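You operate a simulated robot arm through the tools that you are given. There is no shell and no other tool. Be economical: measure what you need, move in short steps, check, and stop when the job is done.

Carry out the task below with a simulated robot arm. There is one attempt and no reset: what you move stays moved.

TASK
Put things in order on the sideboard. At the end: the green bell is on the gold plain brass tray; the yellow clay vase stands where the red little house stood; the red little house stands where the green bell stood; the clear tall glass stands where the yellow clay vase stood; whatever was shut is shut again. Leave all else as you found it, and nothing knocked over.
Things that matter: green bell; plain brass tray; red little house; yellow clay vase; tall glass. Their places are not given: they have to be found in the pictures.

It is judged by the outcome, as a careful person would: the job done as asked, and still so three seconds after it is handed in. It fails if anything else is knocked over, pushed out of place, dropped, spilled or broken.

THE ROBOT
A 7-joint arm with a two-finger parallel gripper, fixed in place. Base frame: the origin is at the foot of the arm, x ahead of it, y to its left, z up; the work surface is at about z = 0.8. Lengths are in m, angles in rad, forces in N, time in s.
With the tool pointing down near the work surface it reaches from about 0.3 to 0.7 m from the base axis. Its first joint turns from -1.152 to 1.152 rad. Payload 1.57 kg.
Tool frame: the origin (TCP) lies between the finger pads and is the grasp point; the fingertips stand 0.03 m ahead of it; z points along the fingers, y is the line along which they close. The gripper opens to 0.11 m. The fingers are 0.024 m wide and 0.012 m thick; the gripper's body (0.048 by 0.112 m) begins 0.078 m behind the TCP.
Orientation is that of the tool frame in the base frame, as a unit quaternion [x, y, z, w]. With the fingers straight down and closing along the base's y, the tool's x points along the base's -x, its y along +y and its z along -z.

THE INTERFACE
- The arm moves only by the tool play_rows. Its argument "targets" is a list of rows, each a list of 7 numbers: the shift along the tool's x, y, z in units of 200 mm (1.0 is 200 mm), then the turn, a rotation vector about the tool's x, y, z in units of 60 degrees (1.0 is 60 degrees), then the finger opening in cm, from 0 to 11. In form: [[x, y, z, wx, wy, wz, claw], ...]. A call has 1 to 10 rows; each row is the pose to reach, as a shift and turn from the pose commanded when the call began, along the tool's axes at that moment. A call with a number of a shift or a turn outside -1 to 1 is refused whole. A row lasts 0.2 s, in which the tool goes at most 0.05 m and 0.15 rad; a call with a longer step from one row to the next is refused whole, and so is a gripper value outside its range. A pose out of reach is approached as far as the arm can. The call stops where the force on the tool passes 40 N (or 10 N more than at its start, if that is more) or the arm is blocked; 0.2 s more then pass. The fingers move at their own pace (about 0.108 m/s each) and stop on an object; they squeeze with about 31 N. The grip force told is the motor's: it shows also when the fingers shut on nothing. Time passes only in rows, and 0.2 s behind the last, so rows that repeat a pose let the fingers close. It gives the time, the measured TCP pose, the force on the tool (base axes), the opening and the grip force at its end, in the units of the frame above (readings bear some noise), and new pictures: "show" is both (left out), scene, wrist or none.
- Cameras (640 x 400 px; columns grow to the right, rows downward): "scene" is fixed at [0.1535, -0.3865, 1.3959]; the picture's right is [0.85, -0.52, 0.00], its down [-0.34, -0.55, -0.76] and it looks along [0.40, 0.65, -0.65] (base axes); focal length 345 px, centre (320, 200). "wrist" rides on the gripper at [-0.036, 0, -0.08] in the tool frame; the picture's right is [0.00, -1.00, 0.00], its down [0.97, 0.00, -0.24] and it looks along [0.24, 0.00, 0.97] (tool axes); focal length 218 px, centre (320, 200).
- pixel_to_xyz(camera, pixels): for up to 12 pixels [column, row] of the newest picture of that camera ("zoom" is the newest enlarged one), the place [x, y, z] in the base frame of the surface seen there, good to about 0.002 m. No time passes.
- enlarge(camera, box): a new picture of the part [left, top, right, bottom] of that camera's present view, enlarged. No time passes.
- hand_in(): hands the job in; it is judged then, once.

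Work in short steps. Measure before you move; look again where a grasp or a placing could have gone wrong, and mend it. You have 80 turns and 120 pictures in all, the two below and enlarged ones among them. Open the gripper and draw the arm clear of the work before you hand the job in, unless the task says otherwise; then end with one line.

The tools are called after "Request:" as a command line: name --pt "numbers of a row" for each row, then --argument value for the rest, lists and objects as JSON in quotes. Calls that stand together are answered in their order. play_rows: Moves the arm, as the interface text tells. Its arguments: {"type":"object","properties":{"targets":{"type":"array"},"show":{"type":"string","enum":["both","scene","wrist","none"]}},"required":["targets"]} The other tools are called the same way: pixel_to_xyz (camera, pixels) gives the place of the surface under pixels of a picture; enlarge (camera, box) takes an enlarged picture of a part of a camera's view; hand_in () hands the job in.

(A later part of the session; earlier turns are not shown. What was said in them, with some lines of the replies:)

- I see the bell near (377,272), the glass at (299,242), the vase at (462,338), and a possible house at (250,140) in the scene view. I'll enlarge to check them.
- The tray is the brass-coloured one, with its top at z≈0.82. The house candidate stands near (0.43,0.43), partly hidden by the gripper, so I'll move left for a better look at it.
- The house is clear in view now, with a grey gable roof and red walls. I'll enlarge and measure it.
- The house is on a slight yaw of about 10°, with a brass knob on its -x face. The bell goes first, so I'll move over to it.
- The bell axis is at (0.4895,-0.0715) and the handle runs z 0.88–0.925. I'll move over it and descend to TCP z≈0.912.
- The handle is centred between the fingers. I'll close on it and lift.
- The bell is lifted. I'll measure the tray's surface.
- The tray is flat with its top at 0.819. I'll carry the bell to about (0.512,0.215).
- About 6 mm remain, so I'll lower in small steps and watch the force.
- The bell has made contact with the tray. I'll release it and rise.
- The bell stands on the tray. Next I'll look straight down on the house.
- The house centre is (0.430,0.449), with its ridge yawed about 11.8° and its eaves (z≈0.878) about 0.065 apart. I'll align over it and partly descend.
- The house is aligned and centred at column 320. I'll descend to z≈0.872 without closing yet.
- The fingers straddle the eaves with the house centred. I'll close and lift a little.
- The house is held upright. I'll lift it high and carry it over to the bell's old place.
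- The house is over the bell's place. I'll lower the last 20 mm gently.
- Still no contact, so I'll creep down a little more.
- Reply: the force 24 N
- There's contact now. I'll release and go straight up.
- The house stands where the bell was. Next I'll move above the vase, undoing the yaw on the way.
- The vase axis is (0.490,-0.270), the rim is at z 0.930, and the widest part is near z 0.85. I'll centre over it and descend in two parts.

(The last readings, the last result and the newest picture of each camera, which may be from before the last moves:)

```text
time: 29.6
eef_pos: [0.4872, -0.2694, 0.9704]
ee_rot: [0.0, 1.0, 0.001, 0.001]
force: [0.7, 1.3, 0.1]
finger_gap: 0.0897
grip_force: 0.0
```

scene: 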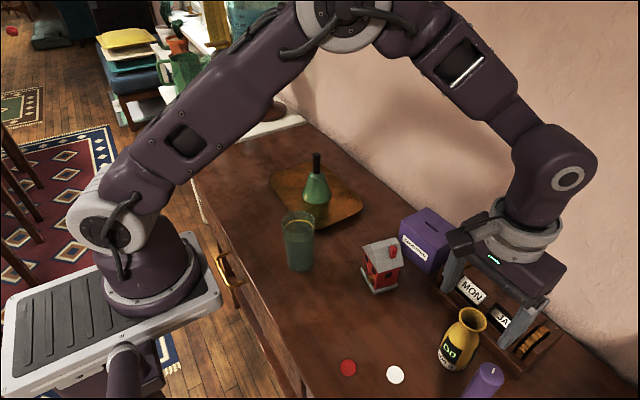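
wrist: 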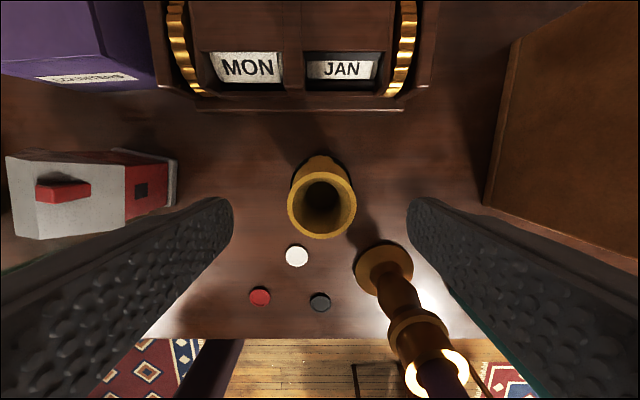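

The vase is centred and clear. I'll descend to z≈0.865, close and lift slightly.

Request:
play_rows --pt "0 0 0.2 0 0 0 9" --pt "0 0 0.38 0 0 0 9" --pt "0 0 0.48 0 0 0 9" --pt "0 0 0.525 0 0 0 9" --pt "0 0 0.525 0 0 0 9"

```text
time: 30.8
eef_pos: [0.4885, -0.2695, 0.8642]
ee_rot: [0.0, 1.0, 0.0, 0.0]
force: [1.1, 0.3, -0.1]
finger_gap: 0.0897
grip_force: 0.1
```

scene: 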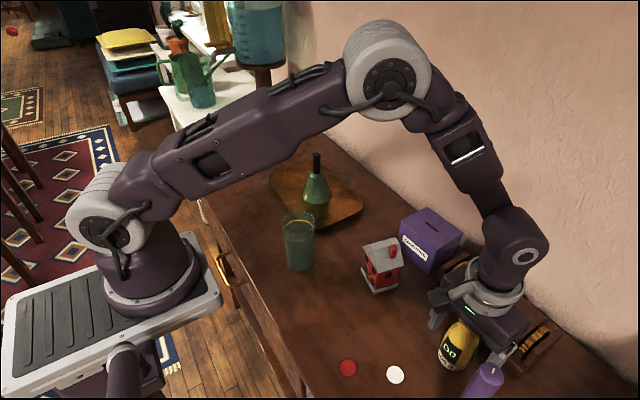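
wrist: 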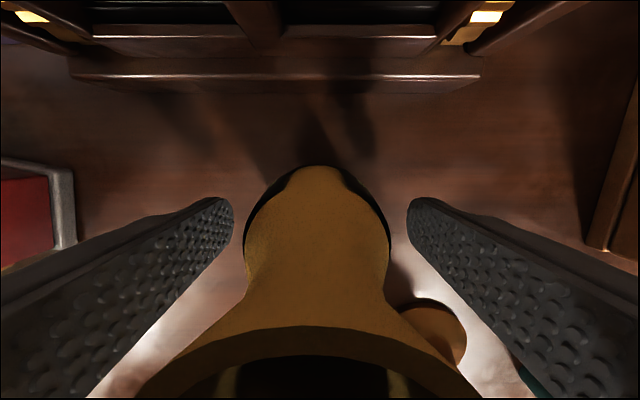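

Request:
play_rows --pt "0 0 0 0 0 0 0" --pt "0 0 0 0 0 0 0" --pt "0 0 0 0 0 0 0" --pt "0 0 -0.05 0 0 0 0" --pt "0 0 -0.15 0 0 0 0" --pt "0 0 -0.15 0 0 0 0"

```text
time: 32.2
eef_pos: [0.4881, -0.2697, 0.8946]
ee_rot: [-0.001, 1.0, -0.001, 0.001]
force: [0.1, -0.2, -2.9]
finger_gap: 0.049
grip_force: 30.8
```

scene: 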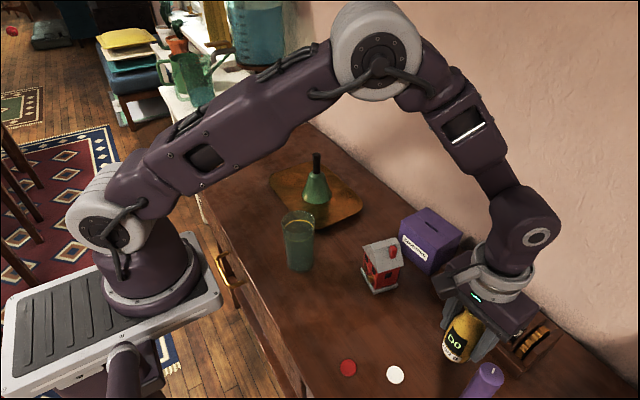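
wrist: 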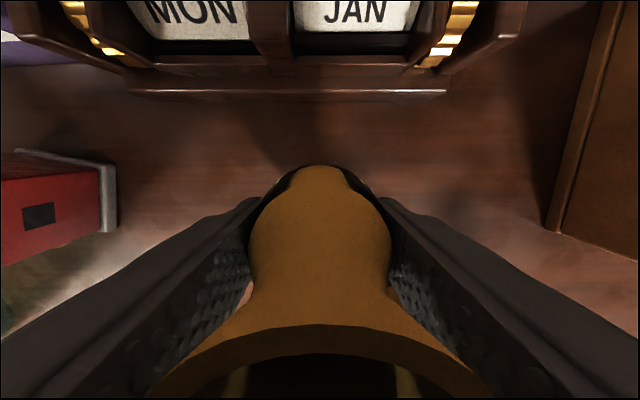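

The vase is held. I'll lift it high and carry it to the house's old place at (0.430,0.449).

Request:
play_rows --pt "0 0 -0.2 0 0 0 0" --pt "0 0 -0.4 0 0 0 0" --pt "0 0 -0.6 0 0 0 0" --pt "0 0 -0.85 0 0 0 0" --pt "0.019 0.225 -0.85 0 0 0 0" --pt "0.0375 0.45 -0.85 0 0 0 0" --pt "0.056 0.675 -0.85 0 0 0 0" --pt "0.075 0.899 -0.85 0 0 0 0" --show "none"

Request:
play_rows --pt "0.019 0.225 0 0 0 0 0" --pt "0.0375 0.45 0 0 0 0 0" --pt "0.056 0.675 0 0 0 0 0" --pt "0.075 0.899 0 0 0 0 0" --show "none"

Request:
play_rows --pt "0.019 0.225 0 0 0 0 0" --pt "0.0375 0.45 0 0 0 0 0" --pt "0.056 0.675 0 0 0 0 0" --pt "0.075 0.899 0 0 0 0 0" --show "none"

Request:
play_rows --pt "0.019 0.225 0 0 0 0 0" --pt "0.0375 0.45 0 0 0 0 0" --pt "0.056 0.675 0 0 0 0 0" --pt "0.075 0.899 0 0 0 0 0" --pt "0.075 0.899 0.2 0 0 0 0" --pt "0.075 0.899 0.4 0 0 0 0" --pt "0.075 0.899 0.6 0 0 0 0" --pt "0.075 0.899 0.8 0 0 0 0" --pt "0.075 0.899 0.9 0 0 0 0" --pt "0.075 0.899 0.9 0 0 0 0"

```text
time: 34.0
eef_pos: [0.4746, -0.0877, 1.0668]
ee_rot: [0.0, 1.0, 0.0, 0.0]
force: [-0.8, 0.3, -1.4]
finger_gap: 0.0491
grip_force: 31.0
```

```text
time: 35.0
eef_pos: [0.4565, 0.09, 1.0669]
ee_rot: [0.0, 1.0, 0.0, 0.0]
force: [-0.1, 0.8, -0.2]
finger_gap: 0.0493
grip_force: 30.9
```

```text
time: 36.0
eef_pos: [0.4435, 0.2699, 1.0679]
ee_rot: [-0.001, 1.0, 0.001, 0.0]
force: [-0.5, 0.5, -0.5]
finger_gap: 0.049
grip_force: 30.9
```

```text
time: 38.2
eef_pos: [0.4276, 0.4481, 0.8856]
ee_rot: [-0.001, 1.0, 0.0, 0.0]
force: [-0.4, -1.0, -1.6]
finger_gap: 0.0493
grip_force: 30.3
```

scene: 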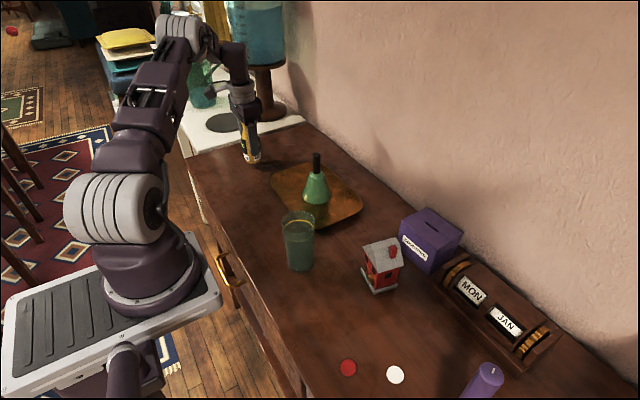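
wrist: 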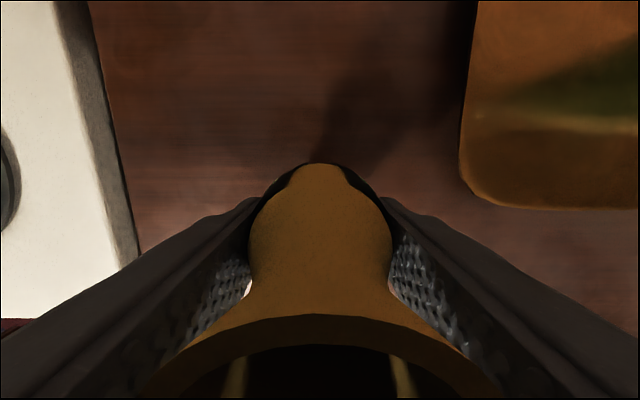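

About 20 mm remain. I'll lower gently until there's contact.

Request:
play_rows --pt "0 0 0.05 0 0 0 0" --pt "0 0 0.085 0 0 0 0" --pt "0 0 0.095 0 0 0 0" --pt "0 0 0.102 0 0 0 0" --pt "0 0 0.102 0 0 0 0" --show "none"

Request:
enlarge --camera "scene" --box '[210, 110, 290, 190]'

```text
time: 39.4
eef_pos: [0.4284, 0.4493, 0.8659]
ee_rot: [-0.001, 1.0, 0.0, 0.0]
force: [1.0, -1.6, -0.4]
finger_gap: 0.0493
grip_force: 31.2
```

```text
5.00 times, centred on (250, 150) of scene
```

zoom: 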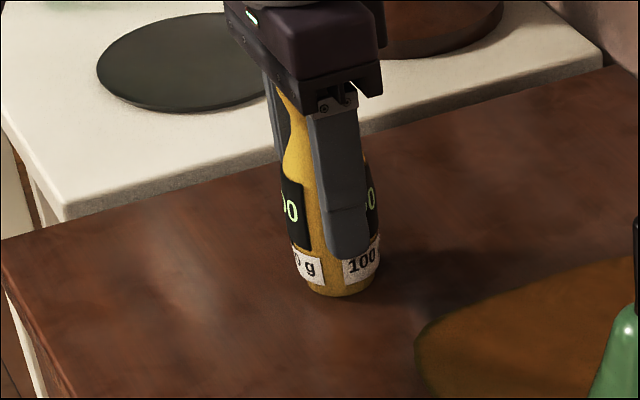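

Request:
play_rows --pt "0 0 0.006 0 0 0 0" --pt "0 0 0.01 0 0 0 0" --pt "0 0 0.01 0 0 0 0" --show "none"

```text
time: 40.2
eef_pos: [0.4282, 0.4496, 0.8642]
ee_rot: [0.0, 1.0, 0.001, 0.0]
force: [-3.9, -5.0, 19.1]
finger_gap: 0.0493
grip_force: 31.2
```

There's contact at 19 N. I'll release and rise.

Request:
play_rows --pt "0 0 -0.005 0 0 0 9" --pt "0 0 -0.005 0 0 0 9" --pt "0 0 -0.15 0 0 0 9" --pt "0 0 -0.35 0 0 0 9" --pt "0 0 -0.55 0 0 0 9" --pt "0 0 -0.75 0 0 0 9" --pt "0 0 -1 0 0 0 9" --pt "0 0 -1 0 0 0 9" --show "scene"

Request:
enlarge --camera "scene" --box '[210, 110, 330, 280]'

Request:
pixel_to_xyz --camera "scene" --pixels '[[285, 217], [314, 217], [299, 210], [299, 228], [287, 240], [314, 240], [300, 245], [290, 262], [311, 262], [300, 270]]'

```text
time: 42.0
eef_pos: [0.4279, 0.4495, 1.064]
ee_rot: [-0.001, 1.0, 0.0, 0.001]
force: [-0.3, 0.7, -0.4]
finger_gap: 0.09
grip_force: 0.0
```

scene: 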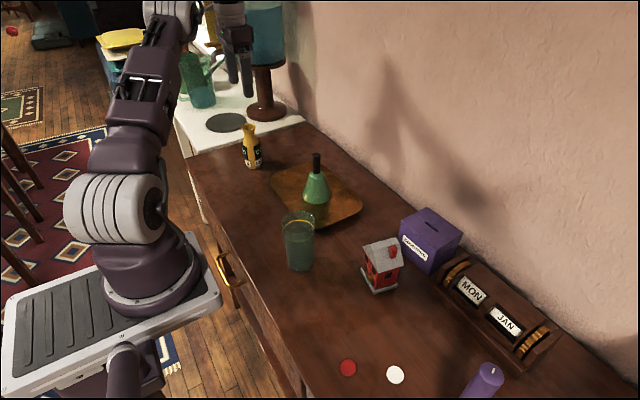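

```text
2.35 times, centred on (270, 195) of scene
```

zoom: 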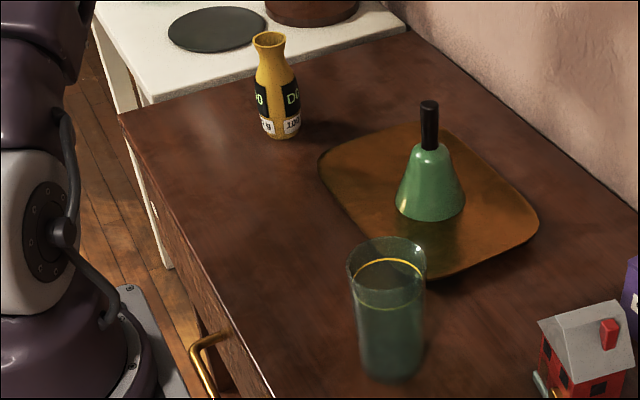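

```text
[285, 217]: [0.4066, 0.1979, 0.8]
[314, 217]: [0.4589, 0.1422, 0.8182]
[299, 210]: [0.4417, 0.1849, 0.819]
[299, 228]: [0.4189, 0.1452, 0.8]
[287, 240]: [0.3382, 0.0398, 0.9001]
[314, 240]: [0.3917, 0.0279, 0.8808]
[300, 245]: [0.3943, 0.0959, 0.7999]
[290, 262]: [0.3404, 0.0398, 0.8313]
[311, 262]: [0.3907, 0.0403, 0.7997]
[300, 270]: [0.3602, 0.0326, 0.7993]
```

The vase stands well. The glass is next: I'll hover above it to find its axis and rim.

Request:
play_rows --pt "0 0 -0.2 0 0 0 9" --pt "0.04 -0.24 -0.25 0 0 0 9" --pt "0.08 -0.48 -0.25 0 0 0 9" --pt "0.13 -0.72 -0.25 0 0 0 9" --pt "0.175 -0.96 -0.25 0 0 0 9" --show "none"

Request:
play_rows --pt "0.04 -0.24 0 0 0 0 11" --pt "0.08 -0.48 0 0 0 0 11" --pt "0.13 -0.72 0 0 0 0 11" --pt "0.175 -0.96 0 0 0 0 11" --pt "0.175 -0.96 0 0 0 0 11"

Request:
enlarge --camera "wrist" --box '[240, 120, 400, 220]'

```text
time: 43.2
eef_pos: [0.3922, 0.2561, 1.115]
ee_rot: [0.0, 1.0, 0.0, 0.001]
force: [-0.2, -0.1, 0.6]
finger_gap: 0.0899
grip_force: 0.0
out of reach, approached as far as the arm can: row 1
```

```text
time: 44.4
eef_pos: [0.3578, 0.0641, 1.1137]
ee_rot: [0.0, 1.0, -0.001, -0.001]
force: [-0.2, -0.4, 0.6]
finger_gap: 0.11
grip_force: 0.1
```

scene: 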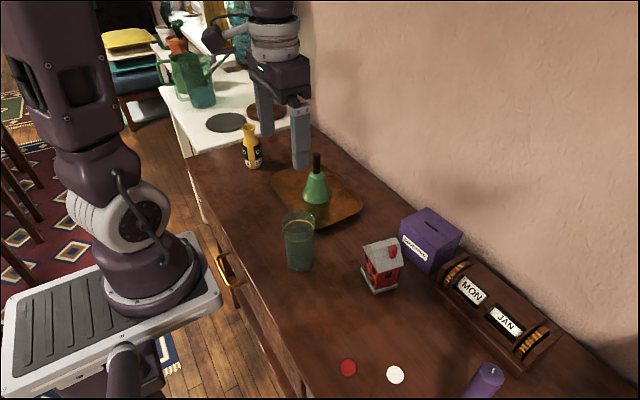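
wrist: 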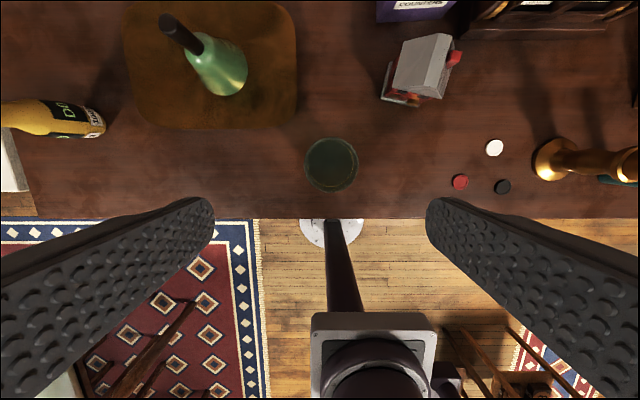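

```text
4.00 times, centred on (320, 170) of wrist
```

zoom: 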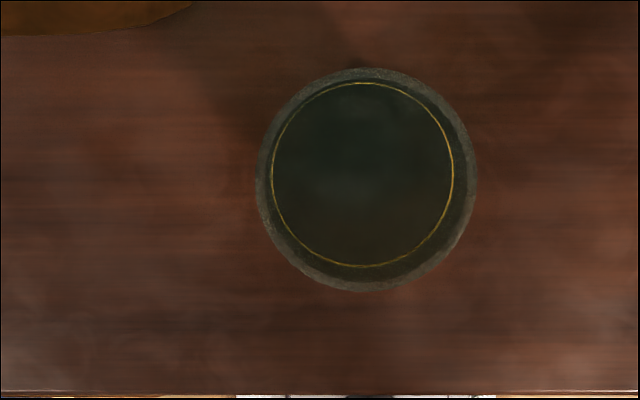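

Request:
pixel_to_xyz --camera "zoom" --pixels '[[365, 72], [365, 287], [259, 180], [472, 180], [365, 175], [300, 105], [440, 105], [300, 250], [440, 250], [285, 140], [450, 230], [365, 77]]'

Request:
enlarge --camera "scene" --box '[270, 200, 330, 280]'

Request:
pixel_to_xyz --camera "zoom" --pixels '[[255, 90], [320, 120], [320, 122], [290, 100], [320, 345], [320, 355], [240, 320], [400, 320], [320, 200], [320, 250], [245, 200], [395, 200]]'

```text
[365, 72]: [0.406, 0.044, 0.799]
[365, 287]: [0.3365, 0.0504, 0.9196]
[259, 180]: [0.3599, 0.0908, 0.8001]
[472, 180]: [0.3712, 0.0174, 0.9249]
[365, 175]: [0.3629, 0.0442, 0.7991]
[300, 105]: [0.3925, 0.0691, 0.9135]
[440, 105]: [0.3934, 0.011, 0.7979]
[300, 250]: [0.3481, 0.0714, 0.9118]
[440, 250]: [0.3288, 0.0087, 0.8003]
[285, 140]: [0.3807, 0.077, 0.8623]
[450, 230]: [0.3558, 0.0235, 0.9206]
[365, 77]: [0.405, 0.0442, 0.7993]
```

```text
5.00 times, centred on (300, 240) of scene
```

zoom: 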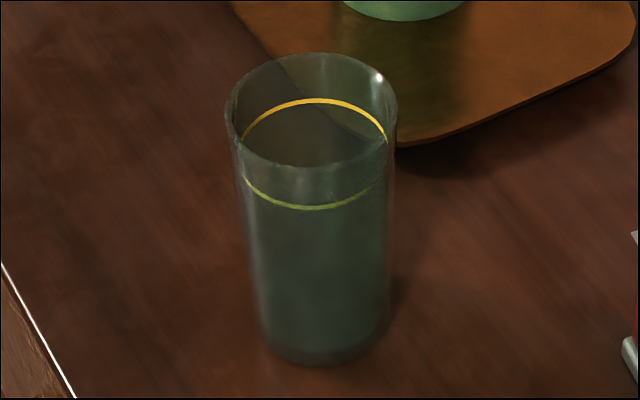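

```text
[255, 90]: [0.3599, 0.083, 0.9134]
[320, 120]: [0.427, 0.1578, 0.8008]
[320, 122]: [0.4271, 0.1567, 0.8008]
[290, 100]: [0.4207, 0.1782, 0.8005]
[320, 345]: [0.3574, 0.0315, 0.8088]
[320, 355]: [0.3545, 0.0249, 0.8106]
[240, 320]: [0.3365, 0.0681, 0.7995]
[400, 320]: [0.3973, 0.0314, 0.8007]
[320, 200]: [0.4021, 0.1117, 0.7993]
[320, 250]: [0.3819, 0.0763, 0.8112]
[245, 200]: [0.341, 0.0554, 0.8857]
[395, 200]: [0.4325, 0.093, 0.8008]
```

The glass axis is ≈(0.371,0.0505), its radius is 0.0335 and its rim is at z≈0.923. I'll go down over it in two parts with the gripper fully open.

Request:
play_rows --pt "-0.055 -0.0725 0 0 0 0 11" --pt "-0.055 -0.0725 0.2 0 0 0 11" --pt "-0.055 -0.0725 0.4 0 0 0 11" --pt "-0.055 -0.0725 0.6 0 0 0 11" --pt "-0.055 -0.0725 0.72 0 0 0 11" --pt "-0.055 -0.0725 0.72 0 0 0 11"

Request:
enlarge --camera "scene" --box '[250, 150, 350, 280]'

```text
time: 45.8
eef_pos: [0.3693, 0.0499, 0.9675]
ee_rot: [0.0, 1.0, 0.0, 0.0]
force: [-0.9, 0.0, -0.4]
finger_gap: 0.1102
grip_force: 0.1
```

scene: 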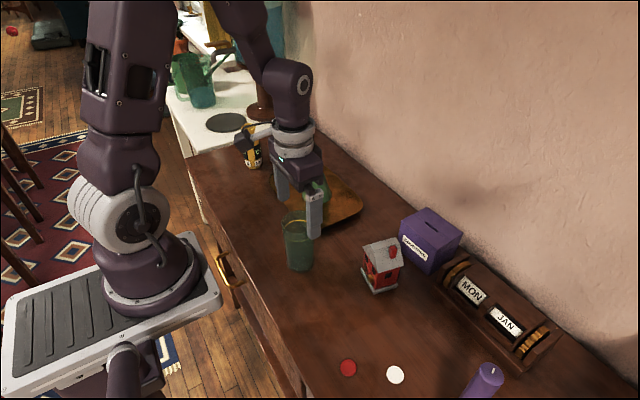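
wrist: 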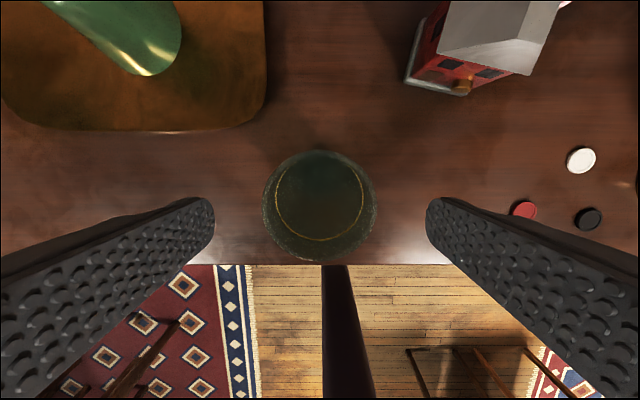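

```text
3.08 times, centred on (300, 215) of scene
```

zoom: 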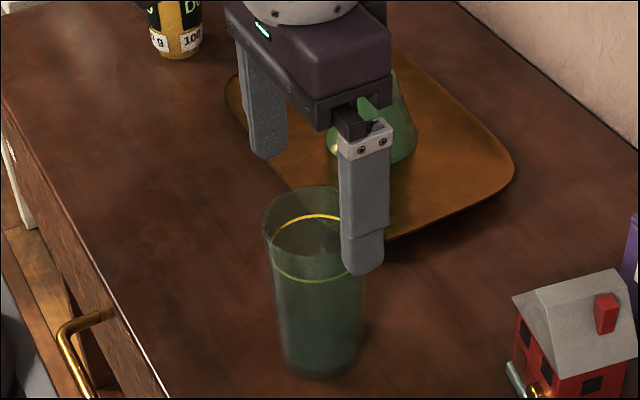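

The glass is centred. I'll descend to z≈0.875 and close.

Request:
play_rows --pt "0 0 0.15 0 0 0 11" --pt "0 0 0.3 0 0 0 11" --pt "0 0 0.42 0 0 0 11" --pt "0 0 0.475 0 0 0 11" --pt "0 0 0.475 0 0 0 11" --pt "0 0 0.475 0 0 0 6" --pt "0 0 0.475 0 0 0 6" --pt "0 0 0.475 0 0 0 6"

```text
time: 47.6
eef_pos: [0.3694, 0.0514, 0.8738]
ee_rot: [0.001, 1.0, 0.0, 0.0]
force: [0.1, -1.5, -0.9]
finger_gap: 0.0669
grip_force: 30.6
```

scene: 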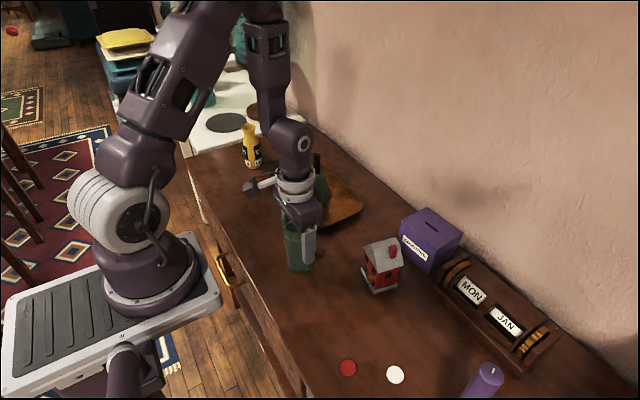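
wrist: 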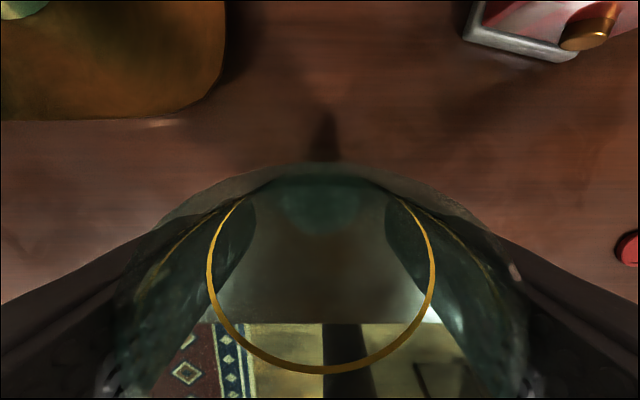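

The glass is gripped at 0.067. I'll lift slowly.

Request:
play_rows --pt "0 0 -0.03 0 0 0 5" --pt "0 0 -0.1 0 0 0 5" --pt "0 0 -0.2 0 0 0 5" --pt "0 0 -0.3 0 0 0 5" --pt "0 0 -0.4 0 0 0 5" --pt "0 0 -0.5 0 0 0 5" --pt "0 0 -0.6 0 0 0 5" --pt "0 0 -0.7 0 0 0 5" --pt "0 0 -0.75 0 0 0 5" --pt "0 0 -0.75 0 0 0 5"

```text
time: 49.8
eef_pos: [0.37, 0.0511, 1.0257]
ee_rot: [0.0, 1.0, 0.0, -0.001]
force: [0.9, -0.2, -1.9]
finger_gap: 0.0667
grip_force: 30.4
```

scene: 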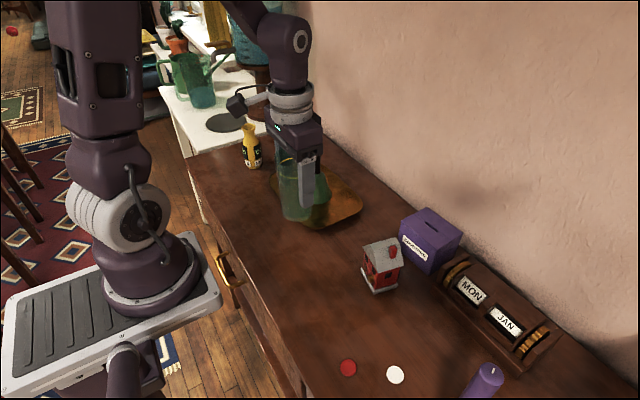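
wrist: 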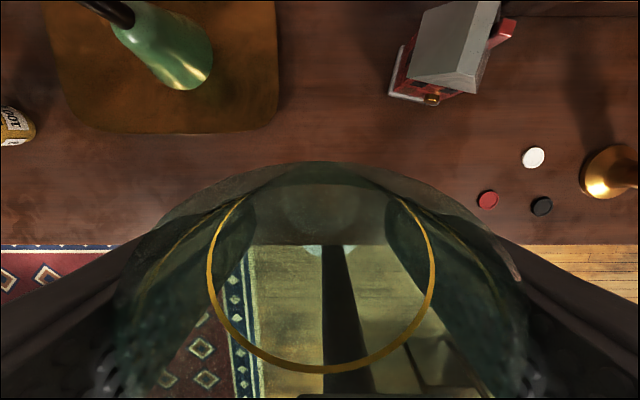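

The glass is held, with its bottom at about z 0.95, above the house. I'll carry it to (0.490,-0.270).

Request:
play_rows --pt "-0.03 -0.08 0 0 0 0 5" --pt "-0.085 -0.23 0 0 0 0 5" --pt "-0.145 -0.39 0 0 0 0 5" --pt "-0.205 -0.55 0 0 0 0 5" --pt "-0.26 -0.7 0 0 0 0 5" --pt "-0.2975 -0.8 0 0 0 0 5" --show "none"

Request:
play_rows --pt "-0.03 -0.08 0 0 0 0 5" --pt "-0.085 -0.23 0 0 0 0 5" --pt "-0.145 -0.39 0 0 0 0 5" --pt "-0.205 -0.55 0 0 0 0 5" --pt "-0.26 -0.7 0 0 0 0 5" --pt "-0.2975 -0.8 0 0 0 0 5" --pt "-0.2975 -0.8 0 0 0 0 5"

```text
time: 51.2
eef_pos: [0.4301, -0.1097, 1.0254]
ee_rot: [0.0, 1.0, 0.0, 0.0]
force: [0.1, 0.3, -1.1]
finger_gap: 0.0669
grip_force: 31.0
```

```text
time: 52.8
eef_pos: [0.4885, -0.2688, 1.0231]
ee_rot: [0.0, 1.0, 0.0, 0.0]
force: [0.2, 0.3, -1.6]
finger_gap: 0.0665
grip_force: 30.7
```

scene: 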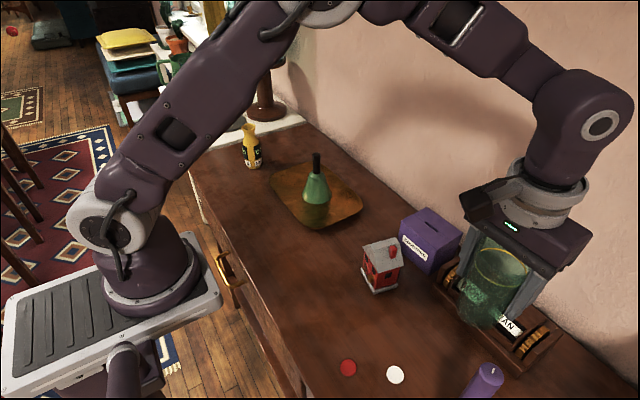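
wrist: 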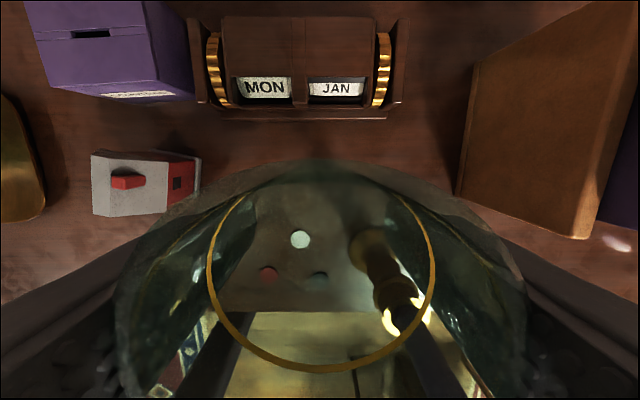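

All clear below. I'll lower to about 10 mm above the surface.

Request:
play_rows --pt "0 0 0.1 0 0 0 5" --pt "0 0 0.25 0 0 0 5" --pt "0 0 0.4 0 0 0 5" --pt "0 0 0.55 0 0 0 5" --pt "0 0 0.65 0 0 0 5" --pt "0 0 0.7 0 0 0 5" --pt "0 0 0.725 0 0 0 5" --pt "0 0 0.74 0 0 0 5" --pt "0 0 0.74 0 0 0 5"

```text
time: 54.8
eef_pos: [0.4881, -0.2681, 0.8766]
ee_rot: [0.0, 1.0, 0.0, 0.0]
force: [-0.1, -0.7, -1.8]
finger_gap: 0.0666
grip_force: 31.1
```

scene: 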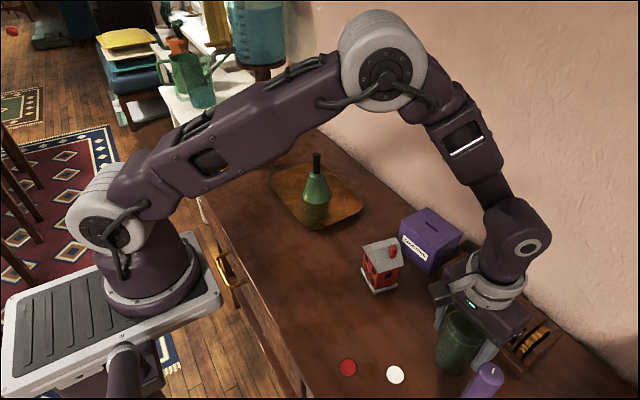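
wrist: 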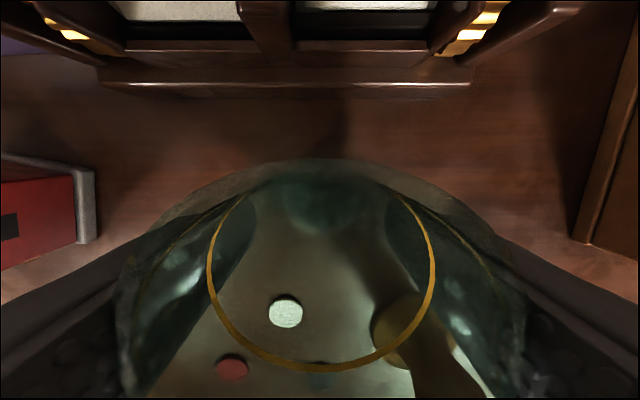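

Request:
play_rows --pt "0 0 0.006 0 0 0 5" --pt "0 0 0.012 0 0 0 5" --pt "0 0 0.018 0 0 0 5" --pt "0 0 0.018 0 0 0 5" --show "none"

```text
time: 55.8
eef_pos: [0.4887, -0.2685, 0.8738]
ee_rot: [0.0, 1.0, 0.0, 0.0]
force: [-1.8, 0.0, 9.8]
finger_gap: 0.0666
grip_force: 30.9
```

There's contact. I'll release and rise straight up.

Request:
play_rows --pt "0 0 0 0 0 0 10" --pt "0 0 0 0 0 0 10" --pt "0 0 -0.1 0 0 0 10" --pt "0 0 -0.3 0 0 0 10" --pt "0 0 -0.5 0 0 0 10" --pt "0 0 -0.75 0 0 0 10" --pt "0 0 -1 0 0 0 10" --pt "0 0 -1 0 0 0 10"

```text
time: 57.6
eef_pos: [0.4894, -0.2705, 1.0738]
ee_rot: [0.0, 1.0, 0.0, 0.001]
force: [0.9, -0.9, 0.5]
finger_gap: 0.0996
grip_force: 0.0
```

scene: 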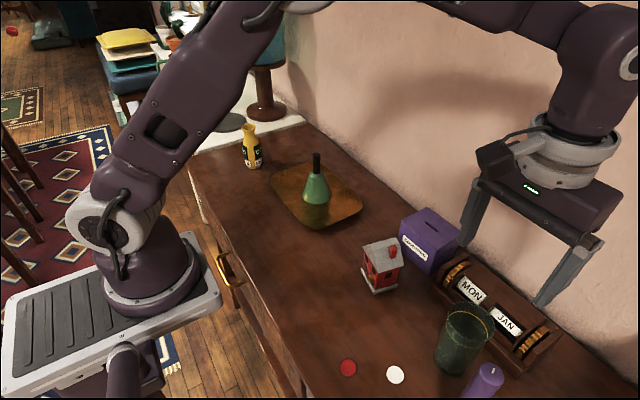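
wrist: 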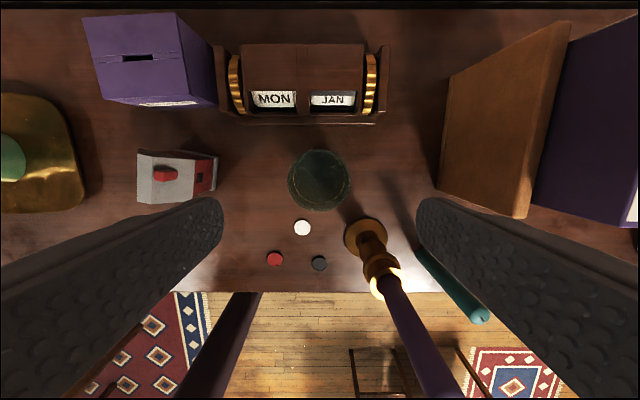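

All four things stand in place and everything else looks undisturbed. I'll draw the arm back toward its starting pose and check once more.

Request:
play_rows --pt "0 0.1 -0.15 0 0 0 10" --pt "0.1 0.32 -0.2 0 0 0 10" --pt "0.2 0.54 -0.2 0 0 0 10" --pt "0.3 0.76 -0.2 0 0 0 10" --pt "0.4 0.98 -0.2 0 0 0 10" --show "none"

Request:
play_rows --pt "0.1 0.22 0 0 0 0 10" --pt "0.2 0.44 0 0 0 0 10" --pt "0.3 0.66 0 0 0 0 10" --pt "0.4 0.88 0 0 0 0 10" --pt "0.45 1 0 0 0 0 10" --pt "0.45 1 0 0 0 0 10"

Request:
enlarge --camera "scene" --box '[180, 100, 640, 400]'

```text
time: 58.8
eef_pos: [0.4093, -0.0746, 1.1103]
ee_rot: [0.001, 1.0, 0.0, 0.0]
force: [-0.5, 0.1, 0.4]
finger_gap: 0.1001
grip_force: 0.1
```

```text
time: 60.2
eef_pos: [0.3185, 0.1262, 1.1131]
ee_rot: [-0.001, 1.0, 0.001, -0.001]
force: [-0.1, -0.3, 0.4]
finger_gap: 0.1
grip_force: 0.0
```

scene: 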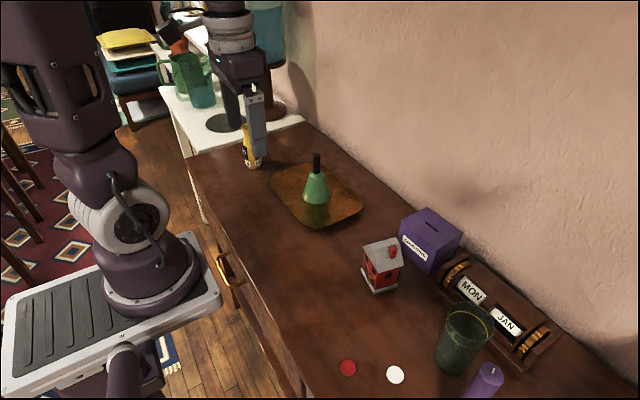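
wrist: 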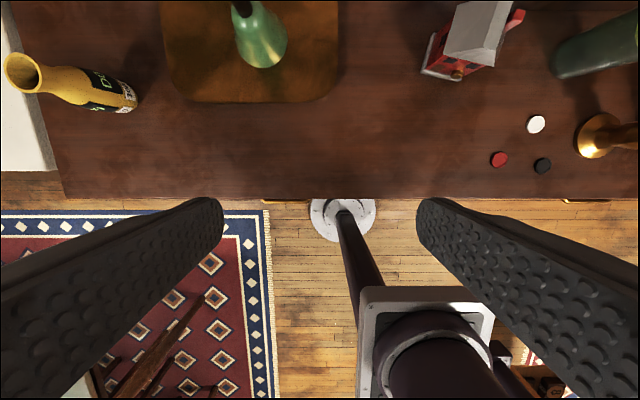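

```text
1.33 times, centred on (410, 250) of scene
```

zoom: 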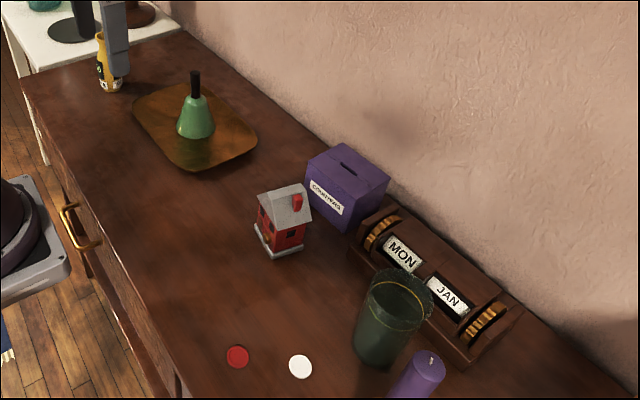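

All of it is in order and the arm is clear, so I'm handing it in.

Request:
hand_in

```text
The job is handed in.
```

The job is handed in: the bell is on the brass tray, the vase is where the house stood, the house is where the bell stood, and the glass is where the vase stood; nothing shut was opened and nothing else was disturbed.
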